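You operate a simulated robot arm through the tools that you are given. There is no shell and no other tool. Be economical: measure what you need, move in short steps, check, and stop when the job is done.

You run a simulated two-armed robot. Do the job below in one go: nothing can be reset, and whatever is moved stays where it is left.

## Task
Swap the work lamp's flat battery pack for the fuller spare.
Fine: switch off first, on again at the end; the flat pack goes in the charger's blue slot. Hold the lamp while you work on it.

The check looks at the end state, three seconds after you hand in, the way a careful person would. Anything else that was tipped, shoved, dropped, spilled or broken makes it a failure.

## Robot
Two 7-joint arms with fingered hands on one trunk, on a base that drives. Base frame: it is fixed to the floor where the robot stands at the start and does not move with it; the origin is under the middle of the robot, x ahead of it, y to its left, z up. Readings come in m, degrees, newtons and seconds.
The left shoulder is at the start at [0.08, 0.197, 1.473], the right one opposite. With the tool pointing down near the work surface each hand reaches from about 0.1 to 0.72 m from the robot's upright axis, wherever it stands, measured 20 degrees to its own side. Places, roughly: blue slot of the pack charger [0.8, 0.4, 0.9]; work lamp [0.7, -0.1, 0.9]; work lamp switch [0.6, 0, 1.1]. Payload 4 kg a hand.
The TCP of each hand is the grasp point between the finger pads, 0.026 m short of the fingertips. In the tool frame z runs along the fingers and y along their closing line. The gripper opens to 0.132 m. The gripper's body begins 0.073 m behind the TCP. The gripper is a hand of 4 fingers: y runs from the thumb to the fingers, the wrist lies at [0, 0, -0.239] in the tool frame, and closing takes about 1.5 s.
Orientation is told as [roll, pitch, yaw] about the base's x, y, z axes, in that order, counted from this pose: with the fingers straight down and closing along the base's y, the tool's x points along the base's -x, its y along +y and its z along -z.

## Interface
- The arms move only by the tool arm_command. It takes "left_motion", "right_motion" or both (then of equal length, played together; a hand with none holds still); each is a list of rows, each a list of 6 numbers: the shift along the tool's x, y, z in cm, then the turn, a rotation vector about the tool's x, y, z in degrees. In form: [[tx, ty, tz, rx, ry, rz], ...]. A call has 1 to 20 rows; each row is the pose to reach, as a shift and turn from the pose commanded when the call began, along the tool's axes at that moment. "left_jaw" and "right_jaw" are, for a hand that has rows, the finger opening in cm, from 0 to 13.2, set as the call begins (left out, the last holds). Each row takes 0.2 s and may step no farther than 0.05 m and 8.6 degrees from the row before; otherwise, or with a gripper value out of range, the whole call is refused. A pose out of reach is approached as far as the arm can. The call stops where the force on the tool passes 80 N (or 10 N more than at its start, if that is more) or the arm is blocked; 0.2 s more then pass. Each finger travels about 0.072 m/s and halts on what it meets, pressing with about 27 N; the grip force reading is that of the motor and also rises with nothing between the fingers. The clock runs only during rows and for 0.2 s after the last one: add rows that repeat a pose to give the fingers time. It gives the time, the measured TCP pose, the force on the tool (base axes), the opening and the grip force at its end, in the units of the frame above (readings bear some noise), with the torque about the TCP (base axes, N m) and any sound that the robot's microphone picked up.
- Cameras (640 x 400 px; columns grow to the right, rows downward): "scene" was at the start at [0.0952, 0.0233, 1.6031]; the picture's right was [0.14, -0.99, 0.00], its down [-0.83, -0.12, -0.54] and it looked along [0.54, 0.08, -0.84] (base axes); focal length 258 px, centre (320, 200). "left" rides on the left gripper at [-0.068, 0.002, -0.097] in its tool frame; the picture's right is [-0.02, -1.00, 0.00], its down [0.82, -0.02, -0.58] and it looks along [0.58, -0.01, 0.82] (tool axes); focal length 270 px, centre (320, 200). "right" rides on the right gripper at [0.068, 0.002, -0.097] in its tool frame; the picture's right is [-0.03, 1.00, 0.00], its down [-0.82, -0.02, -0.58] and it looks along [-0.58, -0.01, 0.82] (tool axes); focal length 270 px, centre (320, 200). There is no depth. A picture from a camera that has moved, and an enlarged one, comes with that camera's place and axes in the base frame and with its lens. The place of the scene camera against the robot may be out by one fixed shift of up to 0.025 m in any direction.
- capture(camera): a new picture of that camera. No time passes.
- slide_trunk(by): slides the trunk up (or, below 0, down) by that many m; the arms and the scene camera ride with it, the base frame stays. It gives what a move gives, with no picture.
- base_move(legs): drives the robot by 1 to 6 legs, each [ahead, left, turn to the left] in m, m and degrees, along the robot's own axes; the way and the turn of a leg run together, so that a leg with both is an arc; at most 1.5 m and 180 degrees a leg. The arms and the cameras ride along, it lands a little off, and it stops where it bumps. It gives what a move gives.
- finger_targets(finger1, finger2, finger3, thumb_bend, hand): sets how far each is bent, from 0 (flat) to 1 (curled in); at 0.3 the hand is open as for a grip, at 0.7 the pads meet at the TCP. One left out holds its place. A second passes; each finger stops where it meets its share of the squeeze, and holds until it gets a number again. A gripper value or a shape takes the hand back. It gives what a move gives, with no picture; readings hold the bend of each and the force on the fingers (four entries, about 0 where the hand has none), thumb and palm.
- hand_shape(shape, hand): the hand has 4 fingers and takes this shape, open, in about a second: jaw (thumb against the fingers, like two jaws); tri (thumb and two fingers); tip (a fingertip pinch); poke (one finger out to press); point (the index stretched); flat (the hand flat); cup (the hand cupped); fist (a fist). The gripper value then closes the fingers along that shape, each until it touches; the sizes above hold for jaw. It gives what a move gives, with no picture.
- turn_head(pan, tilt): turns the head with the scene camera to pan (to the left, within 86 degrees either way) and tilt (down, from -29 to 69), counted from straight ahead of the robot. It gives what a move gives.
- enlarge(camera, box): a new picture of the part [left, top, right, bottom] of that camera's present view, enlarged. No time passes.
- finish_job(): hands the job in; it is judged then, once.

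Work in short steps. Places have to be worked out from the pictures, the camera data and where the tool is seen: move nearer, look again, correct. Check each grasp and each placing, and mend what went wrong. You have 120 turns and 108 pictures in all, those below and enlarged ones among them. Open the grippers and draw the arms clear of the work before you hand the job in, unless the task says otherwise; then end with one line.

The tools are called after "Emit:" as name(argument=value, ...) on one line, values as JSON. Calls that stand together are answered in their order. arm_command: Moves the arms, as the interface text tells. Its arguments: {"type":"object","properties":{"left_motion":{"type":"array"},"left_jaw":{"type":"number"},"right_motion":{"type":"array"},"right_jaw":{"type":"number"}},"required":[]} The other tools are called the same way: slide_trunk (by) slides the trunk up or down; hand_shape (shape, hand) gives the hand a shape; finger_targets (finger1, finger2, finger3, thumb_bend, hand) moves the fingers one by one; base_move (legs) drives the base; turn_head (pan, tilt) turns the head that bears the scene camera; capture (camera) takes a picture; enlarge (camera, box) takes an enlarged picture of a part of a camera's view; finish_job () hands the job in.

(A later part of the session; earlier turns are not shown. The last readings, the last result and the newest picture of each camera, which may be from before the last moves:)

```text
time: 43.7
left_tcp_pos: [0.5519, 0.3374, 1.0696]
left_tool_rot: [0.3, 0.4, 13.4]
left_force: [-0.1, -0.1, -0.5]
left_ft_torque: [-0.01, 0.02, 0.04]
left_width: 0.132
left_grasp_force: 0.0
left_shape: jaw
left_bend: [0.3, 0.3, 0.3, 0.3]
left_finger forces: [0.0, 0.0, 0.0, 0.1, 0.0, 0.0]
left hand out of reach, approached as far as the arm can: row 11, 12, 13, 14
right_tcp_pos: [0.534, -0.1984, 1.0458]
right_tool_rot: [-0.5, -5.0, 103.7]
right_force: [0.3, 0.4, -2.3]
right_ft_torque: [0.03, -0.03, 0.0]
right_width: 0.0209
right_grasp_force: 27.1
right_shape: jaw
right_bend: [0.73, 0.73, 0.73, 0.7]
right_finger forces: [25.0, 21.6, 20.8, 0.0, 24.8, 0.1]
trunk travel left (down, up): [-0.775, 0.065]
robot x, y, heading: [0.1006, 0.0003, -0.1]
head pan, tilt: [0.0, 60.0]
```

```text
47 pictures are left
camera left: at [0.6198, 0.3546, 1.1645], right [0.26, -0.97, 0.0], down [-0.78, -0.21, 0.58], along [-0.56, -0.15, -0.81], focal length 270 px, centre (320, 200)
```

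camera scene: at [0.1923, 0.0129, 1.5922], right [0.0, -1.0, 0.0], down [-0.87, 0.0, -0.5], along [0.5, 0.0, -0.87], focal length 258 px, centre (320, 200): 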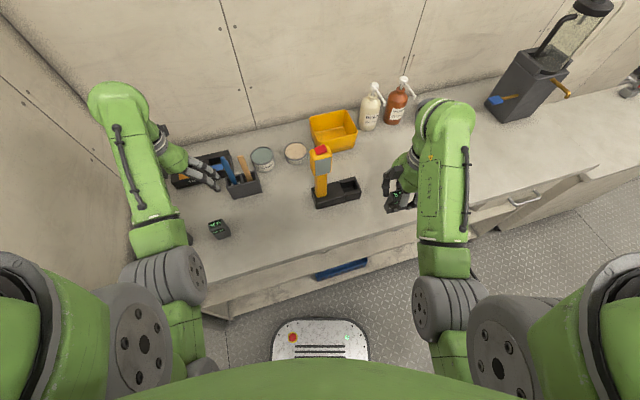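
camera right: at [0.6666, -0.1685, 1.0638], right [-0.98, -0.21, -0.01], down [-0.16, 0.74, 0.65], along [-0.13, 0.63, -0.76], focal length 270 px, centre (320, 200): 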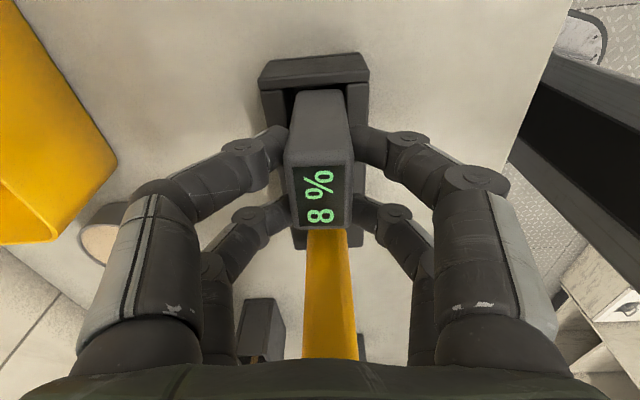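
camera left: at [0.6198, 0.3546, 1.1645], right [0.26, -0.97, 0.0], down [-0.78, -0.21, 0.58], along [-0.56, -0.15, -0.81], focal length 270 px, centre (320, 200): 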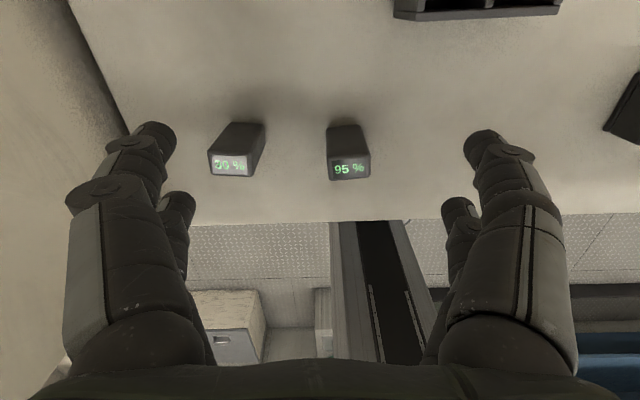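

The 95 % pack is in view of the left hand. I carry the flat pack in front of the lamp to a free spot near (0.50, 0.09), at height.

Emit:
arm_command(right_motion=[[-0.7, 2.9, 0.05, 0, 0, 0], [-1.4, 5.8, 0.1, 0, 0, 0], [-5.4, 4.9, 0.45, 0, 0, 0], [-9.4, 3.9, 0.8, 0, 0, 0], [-13.4, 2.9, 1.15, 0, 0, 0], [-17.4, 1.9, 1.5, 0, 0, 0], [-21.4, 1, 1.85, 0, 0, 0], [-25.4, 0, 2.2, 0, 0, 0], [-29.2, -1, 2.55, 0, 0, 0], [-28.7, -3.4, 2.5, 0, 0, 0]])

Emit:
capture(camera="right")

Emit:
capture(camera="scene")

Emit:
capture(camera="left")

```text
time: 45.9
left_tcp_pos: [0.5523, 0.339, 1.0693]
left_tool_rot: [0.1, 0.4, 13.3]
left_force: [0.9, 0.4, -0.6]
left_ft_torque: [0.0, 0.0, -0.05]
left_width: 0.132
left_grasp_force: 0.2
left_shape: jaw
left_bend: [0.3, 0.3, 0.3, 0.3]
left_finger forces: [0.1, 0.0, 0.0, 0.1, 0.0, 0.1]
right_tcp_pos: [0.5026, 0.0909, 1.0461]
right_tool_rot: [-0.4, -5.0, 103.7]
right_force: [0.0, -0.3, -1.2]
right_ft_torque: [-0.02, -0.01, -0.01]
right_width: 0.0188
right_grasp_force: 26.4
right_shape: jaw
right_bend: [0.73, 0.74, 0.77, 0.7]
right_finger forces: [21.9, 22.4, 18.5, 0.0, 32.0, 0.1]
right hand out of reach, approached as far as the arm can: row 1, 2, 3, 4
trunk travel left (down, up): [-0.775, 0.065]
robot x, y, heading: [0.0967, -0.0021, -0.1]
head pan, tilt: [0.0, 60.0]
```

```text
46 pictures are left
camera right: at [0.5161, 0.0164, 1.1366], right [-0.98, -0.21, 0.0], down [-0.16, 0.75, 0.65], along [-0.13, 0.63, -0.76], focal length 270 px, centre (320, 200)
```

right: 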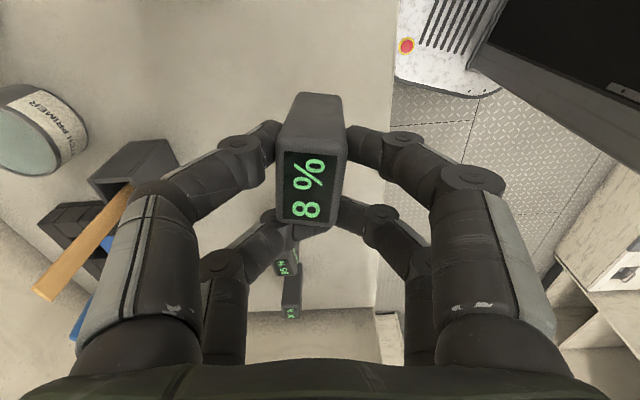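

```text
45 pictures are left
camera scene: at [0.1923, 0.0134, 1.5922], right [0.0, -1.0, 0.0], down [-0.87, 0.0, -0.5], along [0.5, 0.0, -0.87], focal length 258 px, centre (320, 200)
```

scene: 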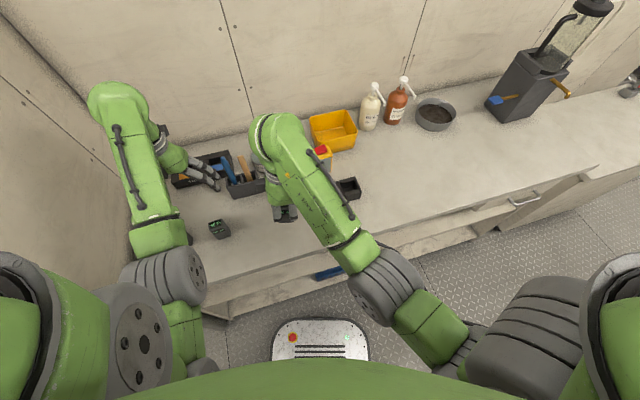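

```text
44 pictures are left
camera left: at [0.6199, 0.3547, 1.1645], right [0.25, -0.97, 0.0], down [-0.79, -0.21, 0.58], along [-0.56, -0.15, -0.81], focal length 270 px, centre (320, 200)
```

left: 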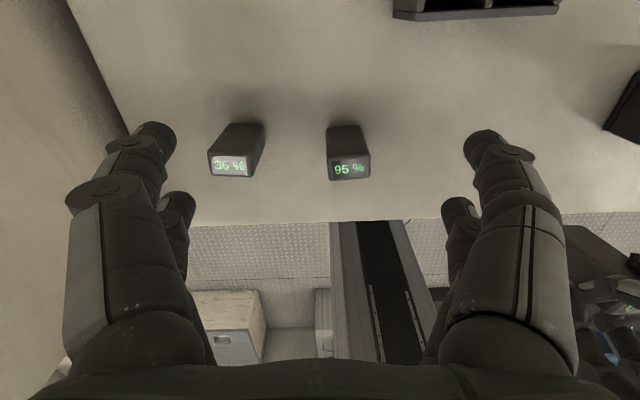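

The pack turned slightly in the grip but is held. Its height works out at about 0.08, so it should touch down with the TCP near 0.944. I lower to 1 cm above that.

Emit:
arm_command(right_motion=[[0.2, 0, 2.5, 0, 0, 0], [0.4, 0, 5, 0, 0, 0], [0.6, 0, 7, 0, 0, 0], [0.75, 0, 8.6, 0, 0, 0]])

Emit:
arm_command(right_motion=[[0.02, 0, 0.3, 0, 0, 0], [0.05, 0, 0.6, 0, 0, 0]])

Emit:
capture(camera="right")

```text
time: 46.9
left_tcp_pos: [0.551, 0.3383, 1.0696]
left_tool_rot: [0.3, 0.2, 13.1]
left_force: [-1.3, -0.4, -0.6]
left_ft_torque: [-0.04, -0.01, 0.01]
left_width: 0.1317
left_grasp_force: 0.0
left_shape: jaw
left_bend: [0.3, 0.3, 0.3, 0.3]
left_finger forces: [0.1, 0.0, 0.0, 0.0, 0.1, 0.0]
right_tcp_pos: [0.5, 0.0889, 0.9607]
right_tool_rot: [-0.5, -4.9, 103.7]
right_force: [-0.9, -1.1, -1.0]
right_ft_torque: [0.01, -0.01, 0.01]
right_width: 0.0187
right_grasp_force: 26.9
right_shape: jaw
right_bend: [0.73, 0.74, 0.77, 0.7]
right_finger forces: [22.1, 21.7, 18.5, 0.2, 31.7, 0.1]
trunk travel left (down, up): [-0.775, 0.065]
robot x, y, heading: [0.097, -0.0014, -0.4]
head pan, tilt: [0.0, 60.0]
```

```text
time: 47.5
left_tcp_pos: [0.5521, 0.3373, 1.0702]
left_tool_rot: [0.1, 0.2, 13.3]
left_force: [-0.1, 0.5, -0.2]
left_ft_torque: [0.0, 0.04, 0.0]
left_width: 0.1321
left_grasp_force: 0.1
left_shape: jaw
left_bend: [0.3, 0.3, 0.3, 0.3]
left_finger forces: [0.0, 0.0, 0.0, 0.0, 0.1, 0.0]
right_tcp_pos: [0.5001, 0.0904, 0.9545]
right_tool_rot: [-0.4, -5.0, 103.7]
right_force: [-0.3, 0.1, -1.5]
right_ft_torque: [0.02, 0.01, -0.05]
right_width: 0.0186
right_grasp_force: 27.0
right_shape: jaw
right_bend: [0.73, 0.74, 0.77, 0.7]
right_finger forces: [22.0, 21.7, 18.3, 0.0, 31.8, 0.1]
trunk travel left (down, up): [-0.775, 0.065]
robot x, y, heading: [0.099, 0.0012, -0.2]
head pan, tilt: [0.0, 60.0]
```

```text
43 pictures are left
camera right: at [0.5151, 0.0142, 1.0447], right [-0.98, -0.21, -0.01], down [-0.16, 0.74, 0.65], along [-0.13, 0.63, -0.76], focal length 270 px, centre (320, 200)
```

right: 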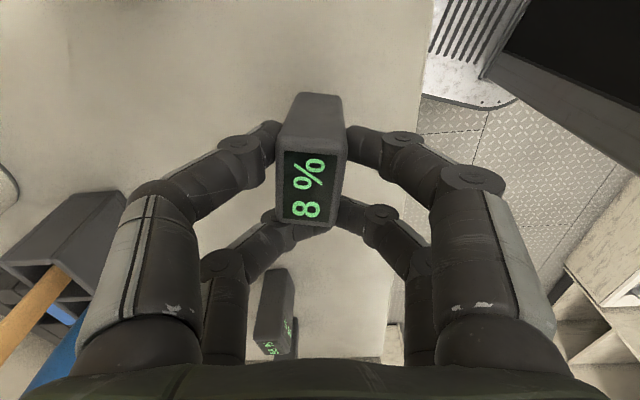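

Not yet in contact. I keep creeping down in small steps while I watch the vertical force.

Emit:
arm_command(right_motion=[[0.02, 0, 0.3, 0, 0, 0], [0.05, 0, 0.6, 0, 0, 0]])

Emit:
arm_command(right_motion=[[0.02, 0, 0.2, 0, 0, 0], [0.03, 0, 0.4, 0, 0, 0]])

```text
time: 48.1
left_tcp_pos: [0.5517, 0.338, 1.0704]
left_tool_rot: [0.1, 0.4, 13.2]
left_force: [-0.3, -0.3, -0.1]
left_ft_torque: [-0.01, -0.01, 0.01]
left_width: 0.132
left_grasp_force: 0.2
left_shape: jaw
left_bend: [0.3, 0.3, 0.3, 0.3]
left_finger forces: [0.0, 0.1, 0.0, 0.0, 0.0, 0.1]
right_tcp_pos: [0.502, 0.0895, 0.9473]
right_tool_rot: [-0.5, -5.0, 103.8]
right_force: [-0.1, 0.5, -1.6]
right_ft_torque: [0.03, -0.02, -0.02]
right_width: 0.0187
right_grasp_force: 27.1
right_shape: jaw
right_bend: [0.73, 0.74, 0.77, 0.7]
right_finger forces: [22.1, 21.7, 18.4, 0.0, 31.8, 0.0]
trunk travel left (down, up): [-0.775, 0.065]
robot x, y, heading: [0.0945, -0.0013, -0.2]
head pan, tilt: [0.0, 60.0]
```

```text
time: 48.7
left_tcp_pos: [0.5519, 0.3364, 1.0701]
left_tool_rot: [0.2, 0.3, 13.2]
left_force: [0.2, 0.0, 0.4]
left_ft_torque: [0.01, 0.01, 0.01]
left_width: 0.1318
left_grasp_force: 0.1
left_shape: jaw
left_bend: [0.3, 0.3, 0.3, 0.3]
left_finger forces: [0.0, 0.0, 0.1, 0.0, 0.0, 0.0]
right_tcp_pos: [0.502, 0.0894, 0.9418]
right_tool_rot: [-0.4, -4.9, 103.8]
right_force: [0.4, -1.0, -0.8]
right_ft_torque: [-0.01, 0.02, 0.05]
right_width: 0.0187
right_grasp_force: 27.1
right_shape: jaw
right_bend: [0.73, 0.74, 0.77, 0.7]
right_finger forces: [22.0, 21.8, 18.4, 0.1, 31.7, 0.0]
trunk travel left (down, up): [-0.775, 0.065]
robot x, y, heading: [0.0976, 0.0027, -0.4]
head pan, tilt: [0.0, 60.0]
```

Still free. I keep going down in small steps.

Emit:
arm_command(right_motion=[[0.02, 0, 0.3, 0, 0, 0], [0.03, 0, 0.4, 0, 0, 0]])

Emit:
arm_command(right_motion=[[0.02, 0, 0.2, 0, 0, 0], [0.03, 0, 0.4, 0, 0, 0]])

Emit:
enlarge(camera="scene", box=[200, 140, 330, 250])

```text
time: 49.3
left_tcp_pos: [0.5513, 0.3381, 1.0689]
left_tool_rot: [0.0, 0.3, 13.2]
left_force: [-0.3, 0.6, 0.2]
left_ft_torque: [-0.01, -0.04, -0.03]
left_width: 0.1323
left_grasp_force: 0.1
left_shape: jaw
left_bend: [0.3, 0.3, 0.3, 0.3]
left_finger forces: [0.0, 0.1, 0.0, 0.1, 0.0, 0.0]
right_tcp_pos: [0.4996, 0.0889, 0.9388]
right_tool_rot: [-0.3, -5.0, 103.7]
right_force: [-0.2, 0.5, -1.4]
right_ft_torque: [0.01, -0.01, 0.02]
right_width: 0.0187
right_grasp_force: 27.4
right_shape: jaw
right_bend: [0.73, 0.74, 0.77, 0.7]
right_finger forces: [22.1, 21.7, 18.4, 0.1, 31.7, 0.0]
trunk travel left (down, up): [-0.775, 0.065]
robot x, y, heading: [0.0969, -0.0007, -0.3]
head pan, tilt: [0.0, 60.0]
```

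```text
time: 49.9
left_tcp_pos: [0.5518, 0.338, 1.0694]
left_tool_rot: [0.1, 0.3, 13.2]
left_force: [0.3, -0.3, 0.7]
left_ft_torque: [0.02, 0.01, 0.03]
left_width: 0.1318
left_grasp_force: 0.1
left_shape: jaw
left_bend: [0.3, 0.3, 0.3, 0.3]
left_finger forces: [0.1, 0.0, 0.1, 0.0, 0.1, 0.0]
right_tcp_pos: [0.5008, 0.0899, 0.9373]
right_tool_rot: [-0.6, -5.1, 103.6]
right_force: [-0.6, -0.2, 2.2]
right_ft_torque: [-0.1, -0.03, 0.0]
right_width: 0.0186
right_grasp_force: 27.1
right_shape: jaw
right_bend: [0.73, 0.74, 0.77, 0.7]
right_finger forces: [22.6, 21.7, 19.0, 0.0, 31.9, 0.1]
trunk travel left (down, up): [-0.775, 0.065]
robot x, y, heading: [0.0981, 0.0016, -0.0]
head pan, tilt: [0.0, 60.0]
```

```text
3.64 times, centred on (265, 195) of scene
camera zoom: at [0.1901, 0.013, 1.5924], right [0.0, -1.0, 0.0], down [-0.87, 0.0, -0.5], along [0.5, 0.0, -0.87], focal length 938 px, centre (520, 218)
```

zoom: 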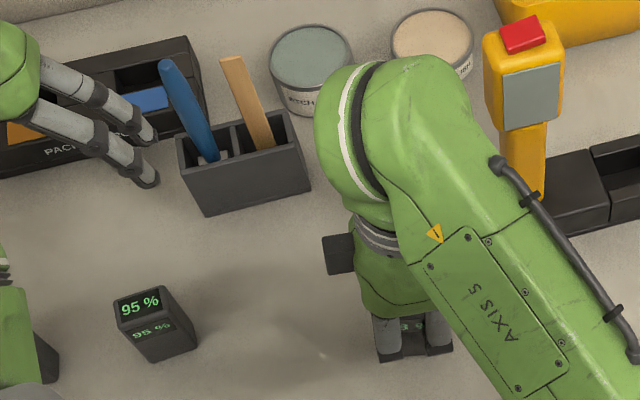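

Contact at z ≈ 0.937: the vertical force rose by about 3.6 N. I press 2 mm more to level the pack, then open the fingers.

Emit:
arm_command(right_motion=[[0.02, 0, 0.25, 0, 0, 0], [0.02, 0, 0.25, 0, 0, 0]])

Emit:
arm_command(right_motion=[[0.02, 0, 0, 0, 0, 0], [0.02, 0, 0, 0, 0, 0], [0.02, 0, 0, 0, 0, 0], [0.02, 0, 0, 0, 0, 0], [0.02, 0, 0, 0, 0, 0]], right_jaw=7)

Emit:
capture(camera="right")

```text
time: 50.5
left_tcp_pos: [0.5494, 0.3372, 1.0713]
left_tool_rot: [0.0, 0.2, 13.3]
left_force: [-0.3, 0.2, 0.3]
left_ft_torque: [-0.02, -0.02, 0.01]
left_width: 0.1325
left_grasp_force: 0.0
left_shape: jaw
left_bend: [0.3, 0.3, 0.3, 0.3]
left_finger forces: [0.1, 0.0, 0.0, 0.1, 0.1, 0.1]
right_tcp_pos: [0.5004, 0.0898, 0.935]
right_tool_rot: [-0.7, -5.1, 103.7]
right_force: [-1.7, 1.2, 15.8]
right_ft_torque: [-0.3, -0.22, -0.03]
right_width: 0.019
right_grasp_force: 26.9
right_shape: jaw
right_bend: [0.73, 0.74, 0.77, 0.7]
right_finger forces: [24.7, 22.7, 21.7, 0.0, 33.4, 0.0]
trunk travel left (down, up): [-0.775, 0.065]
robot x, y, heading: [0.0973, 0.0007, -0.3]
head pan, tilt: [0.0, 60.0]
```

```text
time: 51.7
left_tcp_pos: [0.5525, 0.338, 1.069]
left_tool_rot: [0.0, 0.3, 13.2]
left_force: [-0.5, -1.2, -0.2]
left_ft_torque: [0.02, 0.02, 0.03]
left_width: 0.1319
left_grasp_force: 0.0
left_shape: jaw
left_bend: [0.3, 0.3, 0.3, 0.3]
left_finger forces: [0.1, 0.0, 0.0, 0.0, 0.0, 0.0]
right_tcp_pos: [0.5016, 0.0891, 0.9314]
right_tool_rot: [-0.4, -5.0, 103.7]
right_force: [0.3, 0.1, 0.2]
right_ft_torque: [-0.01, -0.02, -0.01]
right_width: 0.0692
right_grasp_force: 0.2
right_shape: jaw
right_bend: [0.72, 0.72, 0.72, 0.7]
right_finger forces: [0.0, 0.0, 0.0, 0.0, 0.0, 0.0]
trunk travel left (down, up): [-0.775, 0.065]
robot x, y, heading: [0.0961, 0.0006, -0.4]
head pan, tilt: [0.0, 60.0]
```

```text
41 pictures are left
camera right: at [0.516, 0.0144, 1.0227], right [-0.98, -0.21, 0.0], down [-0.16, 0.74, 0.65], along [-0.13, 0.63, -0.76], focal length 270 px, centre (320, 200)
```

right: 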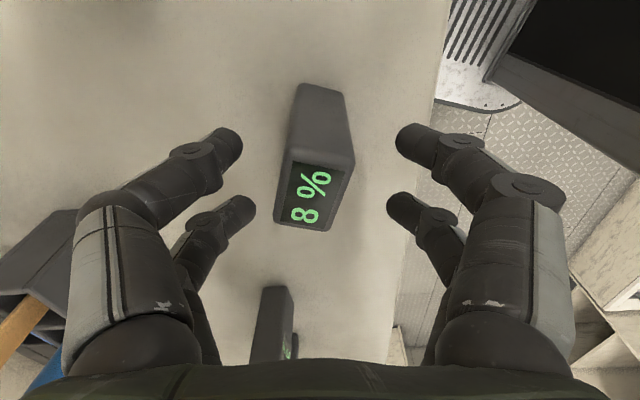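

The flat pack stands upright on the bench. I raise the right hand and draw it back to the right side, in front of the lamp.

Emit:
arm_command(right_motion=[[-0.33, 0, -3.8, 0, 0, 0], [-0.67, 0, -7.6, 0, 0, 0], [-1, 0, -11.4, 0, 0, 0], [-1.6, 2.4, -11.4, 0, 0, 0], [2.4, 3.4, -11.75, 0, 0, 0], [6.4, 4.3, -12.1, 0, 0, 0], [10.4, 5.3, -12.4, 0, 0, 0], [14.4, 6.3, -12.8, 0, 0, 0], [18.4, 7.3, -13.1, 0, 0, 0], [22.4, 8.2, -13.5, 0, 0, 0], [26.2, 9.2, -13.8, 0, 0, 0]])

Emit:
enlarge(camera="scene", box=[150, 120, 370, 260])

```text
time: 54.1
left_tcp_pos: [0.5517, 0.3374, 1.0697]
left_tool_rot: [0.1, 0.3, 13.3]
left_force: [-0.1, 0.2, 0.1]
left_ft_torque: [0.01, 0.01, 0.01]
left_width: 0.1319
left_grasp_force: 0.1
left_shape: jaw
left_bend: [0.3, 0.3, 0.3, 0.3]
left_finger forces: [0.1, 0.0, 0.0, 0.0, 0.0, 0.0]
right_tcp_pos: [0.4751, -0.2, 1.0341]
right_tool_rot: [-0.7, -5.0, 103.8]
right_force: [-0.4, -0.7, 0.4]
right_ft_torque: [0.03, 0.0, 0.0]
right_width: 0.0693
right_grasp_force: 0.0
right_shape: jaw
right_bend: [0.72, 0.72, 0.72, 0.7]
right_finger forces: [0.0, 0.0, 0.1, 0.0, 0.1, 0.0]
right hand out of reach, approached as far as the arm can: row 9, 10, 11
trunk travel left (down, up): [-0.775, 0.065]
robot x, y, heading: [0.0984, -0.0013, -0.4]
head pan, tilt: [0.0, 60.0]
```

```text
2.86 times, centred on (260, 190) of scene
camera zoom: at [0.1905, 0.0123, 1.5923], right [0.0, -1.0, 0.0], down [-0.87, 0.0, -0.5], along [0.5, 0.0, -0.87], focal length 737 px, centre (491, 229)
```

zoom: 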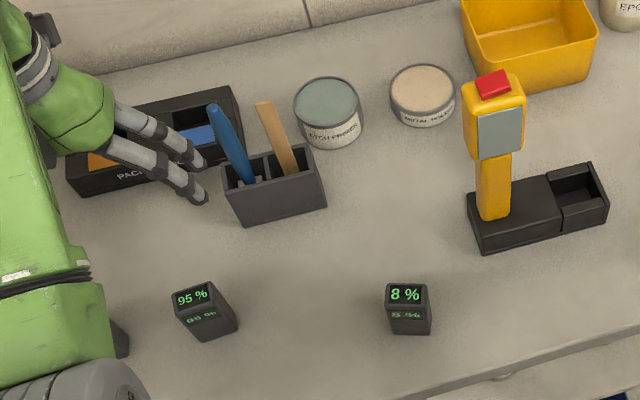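

The flat pack stands at about (0.505, 0.085), squared to my axes. I bring the left hand over it, turned to yaw 0 to match it.

Emit:
arm_command(left_motion=[[1.73, -3.9, 0.5, 0, 0, 2.2], [3.46, -7.8, 1, 0, 0, 4.4], [5.2, -11.7, 1.5, 0, 0, 6.6], [6.9, -15.6, 2.2, 0, 0, 8.9], [8.65, -19.5, 3, 0, 0, 11.1], [10.4, -23.4, 4, 0, 0, 13.3]])

Emit:
capture(camera="left")

Emit:
enlarge(camera="scene", box=[160, 130, 300, 230])

```text
time: 55.5
left_tcp_pos: [0.5049, 0.0901, 1.028]
left_tool_rot: [-0.1, 0.2, -0.2]
left_force: [0.2, -0.4, 0.1]
left_ft_torque: [0.03, 0.0, 0.02]
left_width: 0.1316
left_grasp_force: 0.1
left_shape: jaw
left_bend: [0.3, 0.3, 0.3, 0.3]
left_finger forces: [0.0, 0.1, 0.1, 0.0, 0.0, 0.0]
left hand out of reach, approached as far as the arm can: row 1, 2, 3, 4, 5
right_tcp_pos: [0.476, -0.1987, 1.0341]
right_tool_rot: [-0.7, -5.1, 103.7]
right_force: [0.2, -0.9, -0.1]
right_ft_torque: [0.01, -0.02, 0.02]
right_width: 0.0693
right_grasp_force: 0.1
right_shape: jaw
right_bend: [0.72, 0.72, 0.72, 0.7]
right_finger forces: [0.1, 0.0, 0.0, 0.0, 0.0, 0.0]
trunk travel left (down, up): [-0.775, 0.065]
robot x, y, heading: [0.0949, 0.0016, -0.4]
head pan, tilt: [0.0, 60.0]
```

```text
39 pictures are left
camera left: at [0.5742, 0.0904, 1.1222], right [0.02, -1.0, 0.0], down [-0.81, -0.02, 0.58], along [-0.58, -0.01, -0.81], focal length 270 px, centre (320, 200)
```

left: 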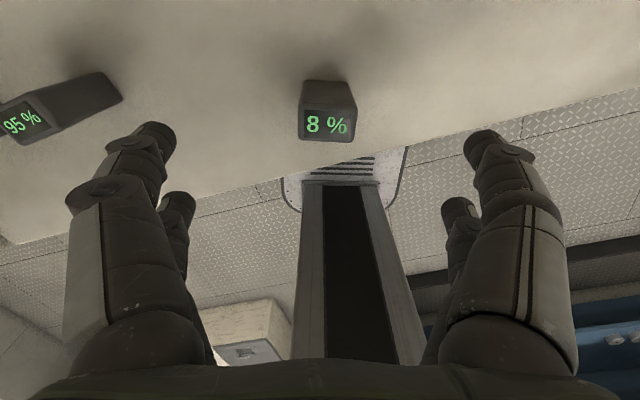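

```text
4.00 times, centred on (230, 180) of scene
camera zoom: at [0.1905, 0.012, 1.5923], right [0.0, -1.0, 0.0], down [-0.87, 0.0, -0.5], along [0.5, 0.0, -0.87], focal length 1032 px, centre (680, 280)
```

zoom: 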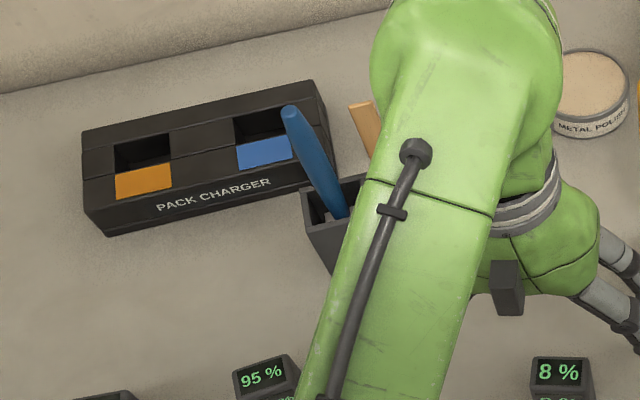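

Triangulation puts the blue slot at about (0.744, 0.357), top z ≈ 0.915, yaw ≈ 15°, and the brush top at (0.647, 0.269, 1.05). Gripping across the pack's thin side worked well, so I turn the left hand to yaw -90 above the pack and look.

Emit:
arm_command(left_motion=[[0, 0, 0, 0, 0, 8.2], [0, 0, 0, 0, 0, 16.4], [0, 0, 0, 0, 0, 24.6], [0, 0, 0, 0, 0, 32.8], [0, 0, 0, 0, 0, 41], [0, 0, 0, 0, 0, 49.2], [-0.1, -0.2, 0, 0, 0, 57.4], [-0.1, -0.3, 0, 0, 0, 65.6], [-0.2, -0.4, 0, 0, 0, 73.8], [-0.2, -0.5, 0, 0, 0, 82], [-0.3, -0.5, 0, 0, 0, 90]])

Emit:
capture(camera="left")

```text
time: 57.9
left_tcp_pos: [0.5043, 0.0823, 1.0289]
left_tool_rot: [-0.4, 0.0, -90.3]
left_force: [0.5, 0.6, -0.1]
left_ft_torque: [-0.01, 0.01, -0.01]
left_width: 0.1321
left_grasp_force: 0.0
left_shape: jaw
left_bend: [0.3, 0.3, 0.3, 0.3]
left_finger forces: [0.1, 0.0, 0.0, 0.0, 0.1, 0.0]
right_tcp_pos: [0.4753, -0.1977, 1.0341]
right_tool_rot: [-0.7, -4.9, 103.7]
right_force: [0.6, -0.2, -0.4]
right_ft_torque: [0.02, 0.0, 0.0]
right_width: 0.0692
right_grasp_force: 0.1
right_shape: jaw
right_bend: [0.72, 0.72, 0.72, 0.7]
right_finger forces: [0.0, 0.0, 0.0, 0.1, 0.0, 0.0]
trunk travel left (down, up): [-0.775, 0.065]
robot x, y, heading: [0.0978, 0.0025, -0.2]
head pan, tilt: [0.0, 60.0]
```

```text
37 pictures are left
camera left: at [0.508, 0.0133, 1.124], right [-1.0, -0.02, 0.01], down [-0.01, 0.82, 0.58], along [-0.02, 0.58, -0.82], focal length 270 px, centre (320, 200)
```

left: 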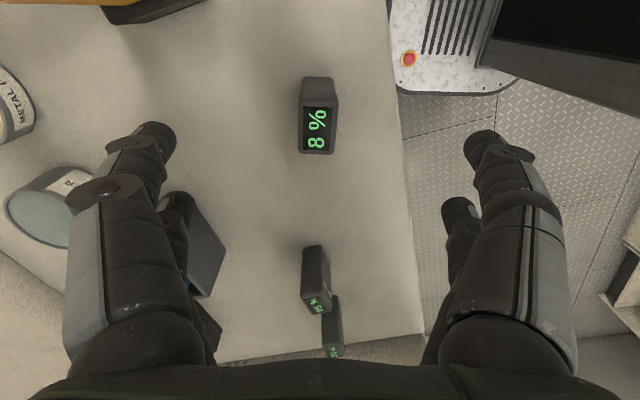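

The pack is aligned under the hand. I lower to grip it with the TCP near its top edge, then close.

Emit:
arm_command(left_motion=[[0, 0.3, 2.5, 0, 0, 0], [0, 0.3, 5, 0, 0, 0], [0, 0.3, 7, 0, 0, 0], [0, 0.3, 9.1, 0, 0, 0]])

Emit:
arm_command(left_motion=[[0, 0, 0, 0, 0, 0], [0, 0, 0, 0, 0, 0], [0, 0, 0, 0, 0, 0], [0, 0, 0, 0, 0, 0], [0, 0, 0, 0, 0, 0], [0, 0, 0, 0, 0, 0], [0, 0, 0, 0, 0, 0]], left_jaw=1.5)

Emit:
capture(camera="left")

```text
time: 58.9
left_tcp_pos: [0.5084, 0.0821, 0.9382]
left_tool_rot: [-0.3, 0.0, -90.1]
left_force: [0.9, -0.6, 0.3]
left_ft_torque: [-0.01, 0.02, 0.0]
left_width: 0.1318
left_grasp_force: 0.1
left_shape: jaw
left_bend: [0.3, 0.3, 0.3, 0.3]
left_finger forces: [0.0, 0.0, 0.1, 0.0, 0.0, 0.0]
right_tcp_pos: [0.476, -0.1995, 1.0334]
right_tool_rot: [-0.6, -4.9, 103.7]
right_force: [0.1, 0.3, 0.3]
right_ft_torque: [0.01, -0.01, -0.02]
right_width: 0.0694
right_grasp_force: 0.1
right_shape: jaw
right_bend: [0.72, 0.72, 0.72, 0.7]
right_finger forces: [0.0, 0.1, 0.0, 0.0, 0.1, 0.0]
trunk travel left (down, up): [-0.775, 0.065]
robot x, y, heading: [0.1001, -0.0018, -0.0]
head pan, tilt: [0.0, 60.0]
```

```text
time: 60.5
left_tcp_pos: [0.5084, 0.0824, 0.9386]
left_tool_rot: [-0.4, 0.1, -90.1]
left_force: [0.0, -0.1, 0.1]
left_ft_torque: [-0.01, 0.03, 0.03]
left_width: 0.0222
left_grasp_force: 27.0
left_shape: jaw
left_bend: [0.73, 0.73, 0.73, 0.7]
left_finger forces: [24.3, 24.4, 24.3, 0.1, 24.4, 0.1]
right_tcp_pos: [0.4761, -0.1985, 1.035]
right_tool_rot: [-0.7, -4.8, 103.7]
right_force: [-0.6, -0.2, -0.3]
right_ft_torque: [0.03, -0.03, 0.01]
right_width: 0.0696
right_grasp_force: 0.0
right_shape: jaw
right_bend: [0.72, 0.72, 0.72, 0.7]
right_finger forces: [0.1, 0.0, 0.1, 0.1, 0.0, 0.0]
trunk travel left (down, up): [-0.775, 0.065]
robot x, y, heading: [0.0975, -0.0029, -0.1]
head pan, tilt: [0.0, 60.0]
```

```text
36 pictures are left
camera left: at [0.5115, 0.0134, 1.0342], right [-1.0, -0.02, 0.01], down [-0.02, 0.82, 0.58], along [-0.02, 0.58, -0.82], focal length 270 px, centre (320, 200)
```

left: 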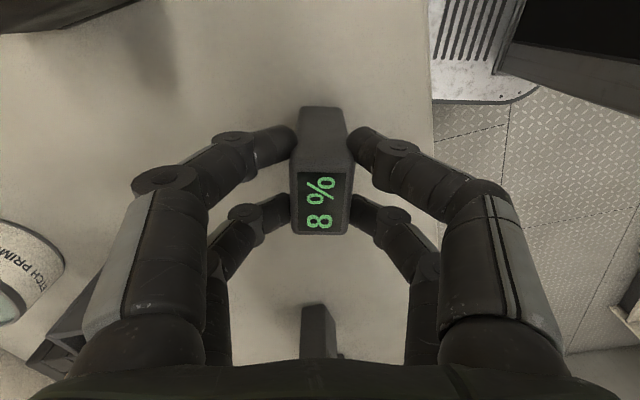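

The grip is even and square. I lift 10 cm and go around to the left of the brushes, then over the blue slot, turning to yaw -75 to match the charger.

Emit:
arm_command(left_motion=[[0, 0, -3, 0, 0, 0], [0, 0, -6.5, 0, 0, 0], [0, 0, -10, 0, 0, 0], [4.5, 0.3, -10, 0, 0, 0], [9, 0.6, -10, 0, 0, 0], [13.5, 0.9, -10, 0, 0, 0], [18, 1.2, -10, 0, 0, 0], [22.5, 1.5, -10, 0, 0, 0], [27, 1.8, -10, 0, 0, 0], [31.8, 2.2, -10, 0, 0, 0], [31, 6.5, -10, 0, 0, -3], [30.1, 10.8, -10, 0, 0, -6], [29.2, 15.1, -10, 0, 0, -9], [28.3, 19.4, -10, 0, 0, -12], [27.5, 23.6, -10, 0, 0, -15]])

Emit:
capture(camera="left")

Emit:
capture(camera="scene")

```text
time: 63.7
left_tcp_pos: [0.7489, 0.3606, 1.0332]
left_tool_rot: [-0.5, 0.2, -75.0]
left_force: [0.3, -0.1, -1.1]
left_ft_torque: [0.01, -0.01, 0.03]
left_width: 0.0221
left_grasp_force: 27.1
left_shape: jaw
left_bend: [0.73, 0.73, 0.73, 0.7]
left_finger forces: [24.3, 24.4, 24.4, 0.0, 24.3, 0.0]
right_tcp_pos: [0.4788, -0.1996, 1.0329]
right_tool_rot: [-0.4, -5.0, 103.8]
right_force: [0.1, 1.0, -1.0]
right_ft_torque: [0.03, 0.02, -0.01]
right_width: 0.0694
right_grasp_force: 0.1
right_shape: jaw
right_bend: [0.72, 0.72, 0.72, 0.7]
right_finger forces: [0.0, 0.1, 0.0, 0.1, 0.1, 0.0]
trunk travel left (down, up): [-0.775, 0.065]
robot x, y, heading: [0.1028, -0.0012, -0.1]
head pan, tilt: [0.0, 60.0]
```

```text
35 pictures are left
camera left: at [0.7691, 0.2932, 1.1288], right [-0.96, -0.28, 0.01], down [-0.23, 0.78, 0.58], along [-0.17, 0.55, -0.81], focal length 270 px, centre (320, 200)
```

left: 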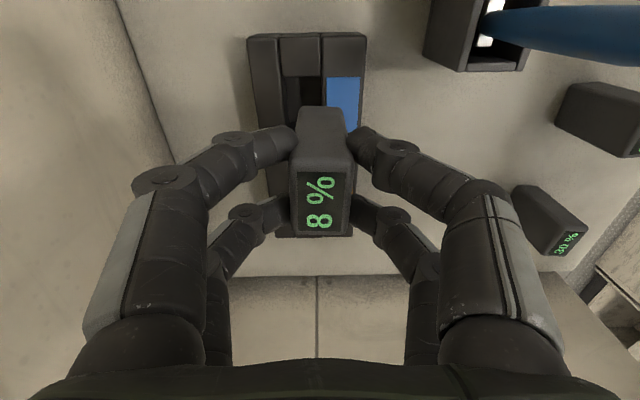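

```text
34 pictures are left
camera scene: at [0.194, 0.0124, 1.592], right [0.0, -1.0, 0.0], down [-0.87, 0.0, -0.5], along [0.5, 0.0, -0.87], focal length 258 px, centre (320, 200)
```

scene: 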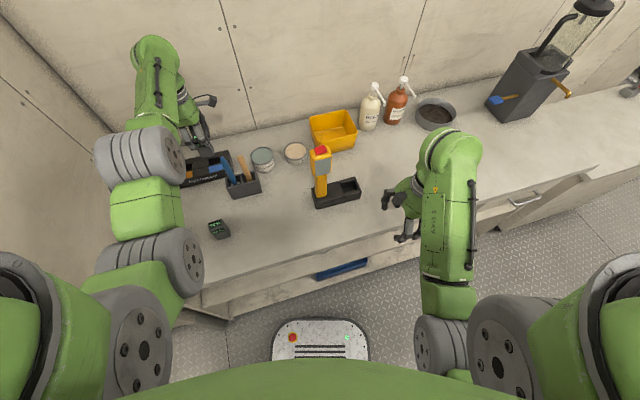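

The pack hangs near the slot; in the left view the slot opening lies slightly beyond it. I enlarge to measure it precisely.

Emit:
enlarge(camera="left", box=[240, 20, 380, 160])

Emit:
enlarge(camera="scene", box=[160, 110, 270, 210])

```text
2.86 times, centred on (310, 90) of left
camera zoom: at [0.7691, 0.2932, 1.1288], right [-0.96, -0.28, 0.01], down [-0.23, 0.78, 0.58], along [-0.17, 0.55, -0.81], focal length 772 px, centre (349, 514)
```

zoom: 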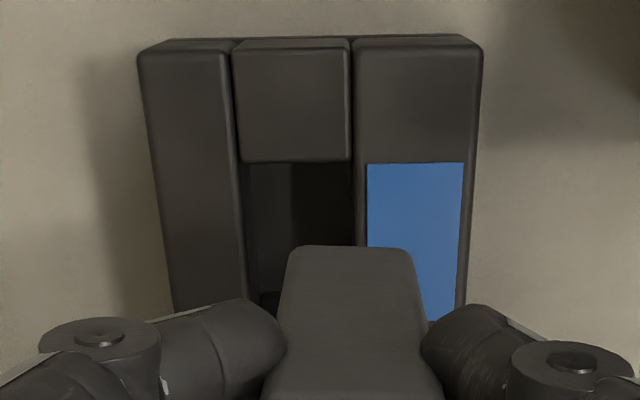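

```text
4.00 times, centred on (215, 160) of scene
camera zoom: at [0.194, 0.0124, 1.592], right [0.0, -1.0, 0.0], down [-0.87, 0.0, -0.5], along [0.5, 0.0, -0.87], focal length 1032 px, centre (740, 360)
```

zoom: 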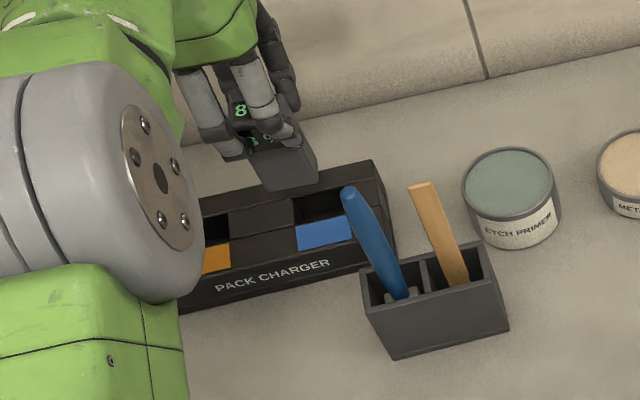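

The slot centre computes to (0.7625, 0.3555), about 43 × 31 mm, with a few mm of slack around the pack. I shift there and lower until the pack's bottom is about 1 cm above the rim, then look.

Emit:
arm_command(left_motion=[[-0.4, 0.6, 0, 0, 0, -0.8], [-0.84, 1.18, 1, 0, 0, -1.5], [-0.84, 1.18, 3, 0, 0, -1.5]])

Emit:
enlarge(camera="left", box=[230, 40, 410, 180])

Emit:
enlarge(camera="scene", box=[190, 130, 250, 190])

```text
time: 64.5
left_tcp_pos: [0.7581, 0.3544, 1.0073]
left_tool_rot: [-0.5, 0.1, -73.5]
left_force: [-0.1, -0.2, -1.0]
left_ft_torque: [0.02, 0.0, -0.01]
left_width: 0.0222
left_grasp_force: 26.7
left_shape: jaw
left_bend: [0.73, 0.73, 0.73, 0.7]
left_finger forces: [24.4, 24.4, 24.5, 0.0, 24.3, 0.1]
right_tcp_pos: [0.4756, -0.1982, 1.034]
right_tool_rot: [-0.6, -4.9, 103.7]
right_force: [0.0, -0.9, 0.3]
right_ft_torque: [-0.03, 0.04, 0.01]
right_width: 0.0695
right_grasp_force: 0.0
right_shape: jaw
right_bend: [0.72, 0.72, 0.72, 0.7]
right_finger forces: [0.0, 0.1, 0.0, 0.1, 0.0, 0.0]
trunk travel left (down, up): [-0.775, 0.065]
robot x, y, heading: [0.0958, 0.0033, -0.3]
head pan, tilt: [0.0, 60.0]
```

```text
2.86 times, centred on (320, 110) of left
camera zoom: at [0.7813, 0.2874, 1.1023], right [-0.95, -0.31, 0.01], down [-0.25, 0.78, 0.58], along [-0.18, 0.55, -0.82], focal length 772 px, centre (320, 457)
```

zoom: 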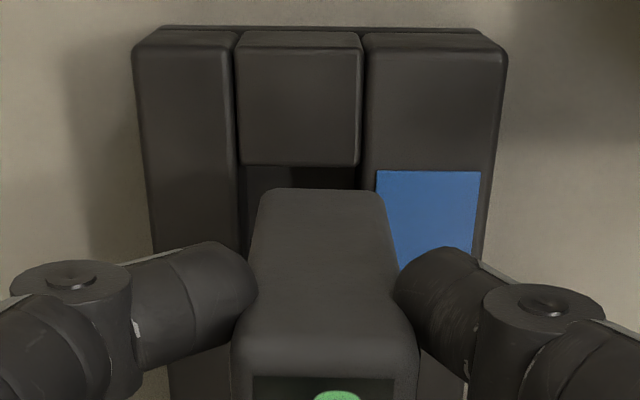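

```text
6.67 times, centred on (220, 160) of scene
camera zoom: at [0.1915, 0.0134, 1.5923], right [0.0, -1.0, 0.0], down [-0.87, 0.0, -0.5], along [0.5, 0.0, -0.87], focal length 1720 px, centre (987, 467)
```

zoom: 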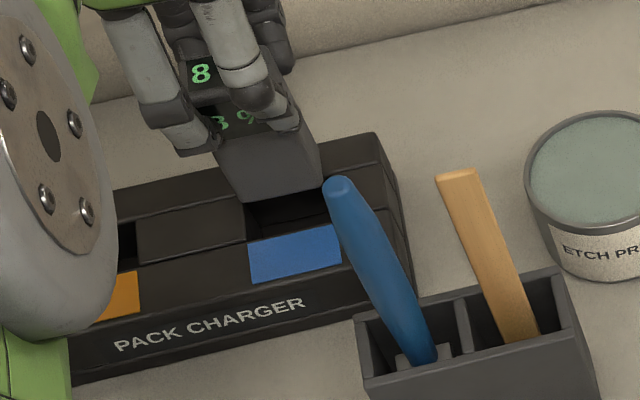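

The pack bottom sits about 5 mm too near and a few mm too far right of the opening. I correct by +5 mm forward and +3 mm left, and zoom in tighter.

Emit:
arm_command(left_motion=[[0.3, 0.5, 0, 0, 0, 0], [0.3, 0.5, 0.6, 0, 0, 0]])

Emit:
enlarge(camera="left", box=[270, 70, 370, 140])

Emit:
enlarge(camera="scene", box=[198, 145, 238, 175])

```text
time: 65.1
left_tcp_pos: [0.7627, 0.3561, 1.0002]
left_tool_rot: [-0.4, -0.1, -73.7]
left_force: [0.4, 0.7, -0.1]
left_ft_torque: [0.02, 0.02, -0.03]
left_width: 0.0223
left_grasp_force: 27.1
left_shape: jaw
left_bend: [0.73, 0.73, 0.73, 0.7]
left_finger forces: [24.4, 24.4, 24.4, 0.0, 24.3, 0.0]
right_tcp_pos: [0.4771, -0.1988, 1.0329]
right_tool_rot: [-0.6, -4.8, 103.8]
right_force: [0.4, -0.2, 0.6]
right_ft_torque: [0.0, 0.02, 0.01]
right_width: 0.0692
right_grasp_force: 0.1
right_shape: jaw
right_bend: [0.72, 0.72, 0.72, 0.7]
right_finger forces: [0.0, 0.1, 0.0, 0.1, 0.1, 0.0]
trunk travel left (down, up): [-0.775, 0.065]
robot x, y, heading: [0.0976, 0.0019, -0.2]
head pan, tilt: [0.0, 60.0]
```

```text
5.71 times, centred on (320, 105) of left
camera zoom: at [0.7849, 0.2902, 1.0959], right [-0.95, -0.31, 0.01], down [-0.25, 0.78, 0.58], along [-0.18, 0.55, -0.82], focal length 1544 px, centre (320, 743)
```

zoom: 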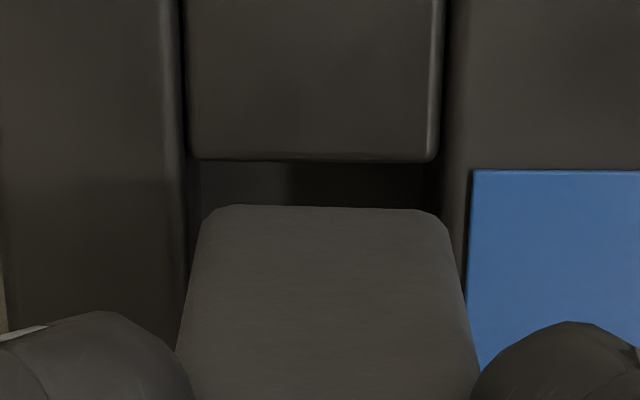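

```text
13.33 times, centred on (218, 160) of scene
camera zoom: at [0.1917, 0.0133, 1.5922], right [0.0, -1.0, 0.0], down [-0.87, 0.0, -0.5], along [0.5, 0.0, -0.87], focal length 3440 px, centre (1680, 733)
```

zoom: 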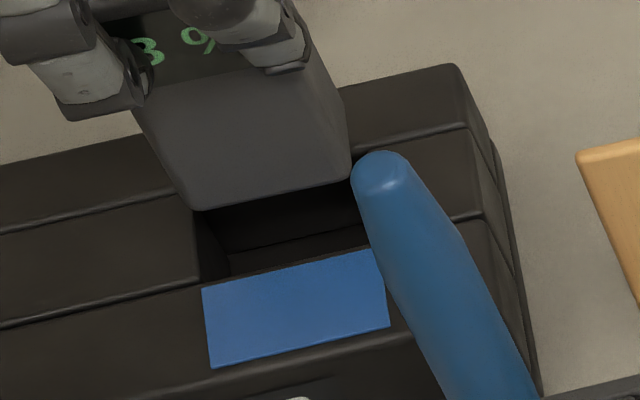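

Both views now agree: the remaining error is about 1.5 mm left, 1.5 mm forward and 1–2° of yaw. I correct that and lower until just inside the rim, checking the force.

Emit:
arm_command(left_motion=[[0.15, 0.15, 0, 0, 0, -1.5], [0.15, 0.15, 0.5, 0, 0, -1.5], [0.15, 0.15, 1.0, 0, 0, -1.5], [0.15, 0.15, 1.4, 0, 0, -1.5]])

Emit:
enlarge(camera="left", box=[270, 70, 370, 140])

Emit:
enlarge(camera="scene", box=[198, 145, 238, 175])

```text
time: 66.1
left_tcp_pos: [0.7627, 0.3585, 0.9869]
left_tool_rot: [-0.3, 0.1, -72.1]
left_force: [-0.6, 1.1, -0.7]
left_ft_torque: [0.03, -0.01, 0.0]
left_width: 0.0222
left_grasp_force: 26.5
left_shape: jaw
left_bend: [0.73, 0.73, 0.73, 0.7]
left_finger forces: [24.4, 24.4, 24.3, 0.0, 24.4, 0.1]
right_tcp_pos: [0.4755, -0.1991, 1.0336]
right_tool_rot: [-0.6, -4.9, 103.8]
right_force: [0.3, -0.7, 0.4]
right_ft_torque: [0.0, -0.02, 0.02]
right_width: 0.0695
right_grasp_force: 0.0
right_shape: jaw
right_bend: [0.72, 0.72, 0.72, 0.7]
right_finger forces: [0.0, 0.0, 0.0, 0.1, 0.1, 0.0]
trunk travel left (down, up): [-0.775, 0.065]
robot x, y, heading: [0.0971, 0.0016, -0.2]
head pan, tilt: [0.0, 60.0]
```

```text
5.71 times, centred on (320, 105) of left
camera zoom: at [0.787, 0.293, 1.0818], right [-0.94, -0.33, 0.01], down [-0.27, 0.77, 0.58], along [-0.2, 0.54, -0.81], focal length 1544 px, centre (320, 743)
```

zoom: 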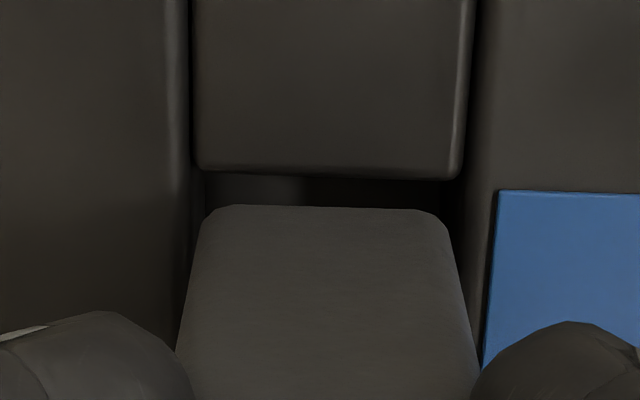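

```text
13.33 times, centred on (218, 160) of scene
camera zoom: at [0.1907, 0.0131, 1.5923], right [0.0, -1.0, 0.0], down [-0.87, 0.0, -0.5], along [0.5, 0.0, -0.87], focal length 3440 px, centre (1680, 733)
```

zoom: 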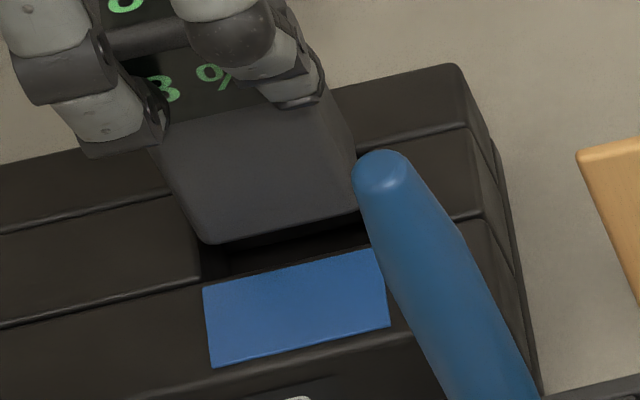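

The earlier yaw was better, as the block's end edge was level then. I turn back 1.5° and lower 6 mm more; no contact yet.

Emit:
arm_command(left_motion=[[0, -0.05, 0, 0, 0, 1.5], [0, -0.05, 0.3, 0, 0, 1.5], [0, -0.05, 0.6, 0, 0, 1.5]])

Emit:
enlarge(camera="left", box=[270, 70, 370, 140])

Emit:
enlarge(camera="scene", box=[198, 145, 238, 175])

```text
time: 66.9
left_tcp_pos: [0.764, 0.3572, 0.9791]
left_tool_rot: [-0.4, 0.1, -73.5]
left_force: [-0.4, -0.2, -0.3]
left_ft_torque: [-0.02, 0.0, 0.0]
left_width: 0.0222
left_grasp_force: 26.9
left_shape: jaw
left_bend: [0.73, 0.73, 0.73, 0.7]
left_finger forces: [24.5, 24.5, 24.5, 0.0, 24.7, 0.1]
right_tcp_pos: [0.4752, -0.2, 1.0343]
right_tool_rot: [-0.7, -4.8, 103.7]
right_force: [-0.8, -0.4, -0.1]
right_ft_torque: [-0.01, 0.01, 0.0]
right_width: 0.0696
right_grasp_force: 0.0
right_shape: jaw
right_bend: [0.72, 0.72, 0.72, 0.7]
right_finger forces: [0.0, 0.0, 0.0, 0.0, 0.0, 0.1]
trunk travel left (down, up): [-0.775, 0.065]
robot x, y, heading: [0.0998, -0.003, -0.2]
head pan, tilt: [0.0, 60.0]
```

```text
5.71 times, centred on (320, 105) of left
camera zoom: at [0.7849, 0.2918, 1.0756], right [-0.95, -0.31, 0.01], down [-0.25, 0.78, 0.58], along [-0.18, 0.55, -0.82], focal length 1544 px, centre (320, 743)
```

zoom: 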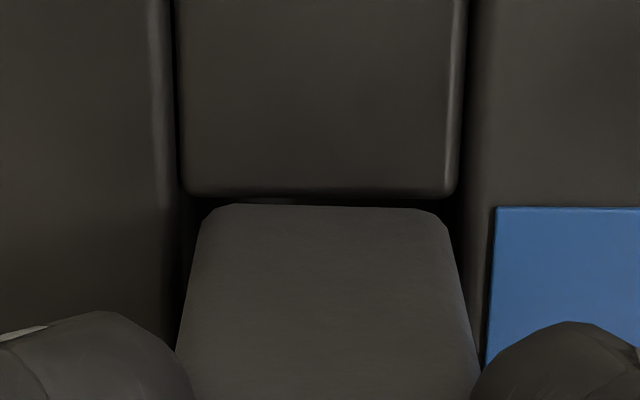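

```text
13.33 times, centred on (218, 160) of scene
camera zoom: at [0.1903, 0.0129, 1.5924], right [0.0, -1.0, 0.0], down [-0.87, 0.0, -0.5], along [0.5, 0.0, -0.87], focal length 3440 px, centre (1680, 733)
```

zoom: 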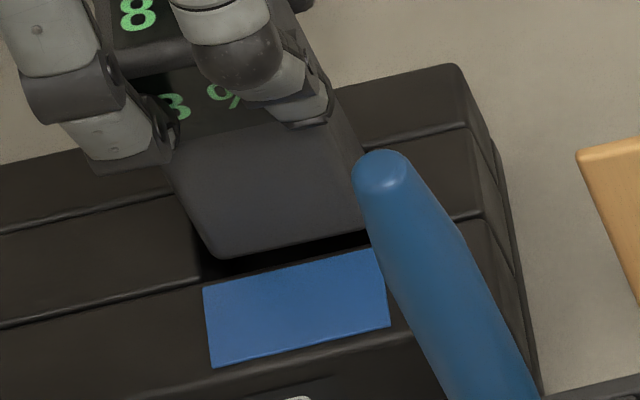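

Now the bottom is about 4 mm above the rim. The views say to shift 2 mm left, then go down.

Emit:
arm_command(left_motion=[[0.22, 0, 0, 0, 0, 0], [0.22, 0, 0.4, 0, 0, 0], [0.22, 0, 0.8, 0, 0, 0]])

Emit:
enlarge(camera="scene", box=[198, 145, 238, 175])

```text
time: 67.7
left_tcp_pos: [0.7609, 0.3609, 0.979]
left_tool_rot: [0.4, 0.0, -73.6]
left_force: [-0.5, 4.2, 27.0]
left_ft_torque: [-0.3, -0.07, -0.02]
left_width: 0.023
left_grasp_force: 26.8
left_shape: jaw
left_bend: [0.73, 0.73, 0.73, 0.71]
left_finger forces: [30.7, 26.5, 25.1, 0.1, 30.8, 0.0]
right_tcp_pos: [0.4739, -0.1989, 1.036]
right_tool_rot: [-1.0, -5.0, 103.7]
right_force: [-0.1, 0.3, -0.8]
right_ft_torque: [0.0, -0.04, 0.0]
right_width: 0.0698
right_grasp_force: 0.1
right_shape: jaw
right_bend: [0.72, 0.72, 0.72, 0.7]
right_finger forces: [0.1, 0.1, 0.0, 0.0, 0.0, 0.0]
trunk travel left (down, up): [-0.775, 0.065]
robot x, y, heading: [0.0995, -0.0008, 0.1]
head pan, tilt: [0.0, 60.0]
```

```text
13.33 times, centred on (218, 160) of scene
camera zoom: at [0.1852, 0.0113, 1.5931], right [0.0, -1.0, 0.0], down [-0.86, 0.0, -0.5], along [0.5, 0.0, -0.86], focal length 3440 px, centre (1680, 733)
```

zoom: 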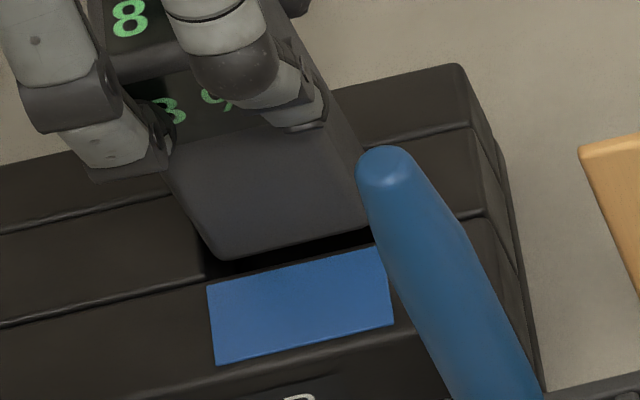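

Contact of 27 N with a torque that places it on the pack's right edge, so it sits on the slot's right end. I lift, shift 3 mm left and try again.

Emit:
arm_command(left_motion=[[0, 0, -1.2, 0, 0, 0], [0.3, 0, -1.2, 0, 0, 0], [0.3, 0, -0.6, 0, 0, 0], [0.3, 0, -0.2, 0, 0, 0]])

Emit:
enlarge(camera="scene", box=[198, 145, 238, 175])

```text
time: 68.7
left_tcp_pos: [0.7582, 0.3632, 0.9795]
left_tool_rot: [0.0, 0.0, -73.4]
left_force: [-0.1, 0.9, 13.2]
left_ft_torque: [-0.1, 0.12, 0.01]
left_width: 0.0226
left_grasp_force: 27.1
left_shape: jaw
left_bend: [0.73, 0.73, 0.73, 0.7]
left_finger forces: [27.6, 27.9, 27.0, 0.1, 27.6, 0.1]
right_tcp_pos: [0.473, -0.2007, 1.0342]
right_tool_rot: [-0.8, -5.0, 103.7]
right_force: [-0.4, -0.7, 0.5]
right_ft_torque: [0.04, -0.01, 0.0]
right_width: 0.0695
right_grasp_force: 0.0
right_shape: jaw
right_bend: [0.72, 0.72, 0.72, 0.7]
right_finger forces: [0.0, 0.0, 0.0, 0.1, 0.0, 0.1]
trunk travel left (down, up): [-0.775, 0.065]
robot x, y, heading: [0.0944, 0.0011, -0.4]
head pan, tilt: [0.0, 60.0]
```

```text
13.33 times, centred on (218, 160) of scene
camera zoom: at [0.1872, 0.0107, 1.5928], right [0.0, -1.0, 0.0], down [-0.86, 0.0, -0.5], along [0.5, 0.0, -0.86], focal length 3440 px, centre (1680, 733)
```

zoom: 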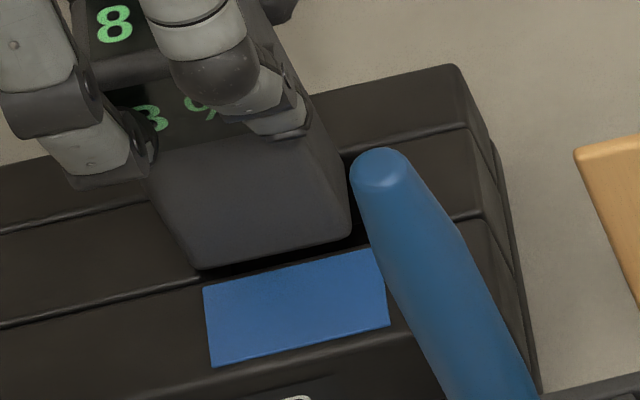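

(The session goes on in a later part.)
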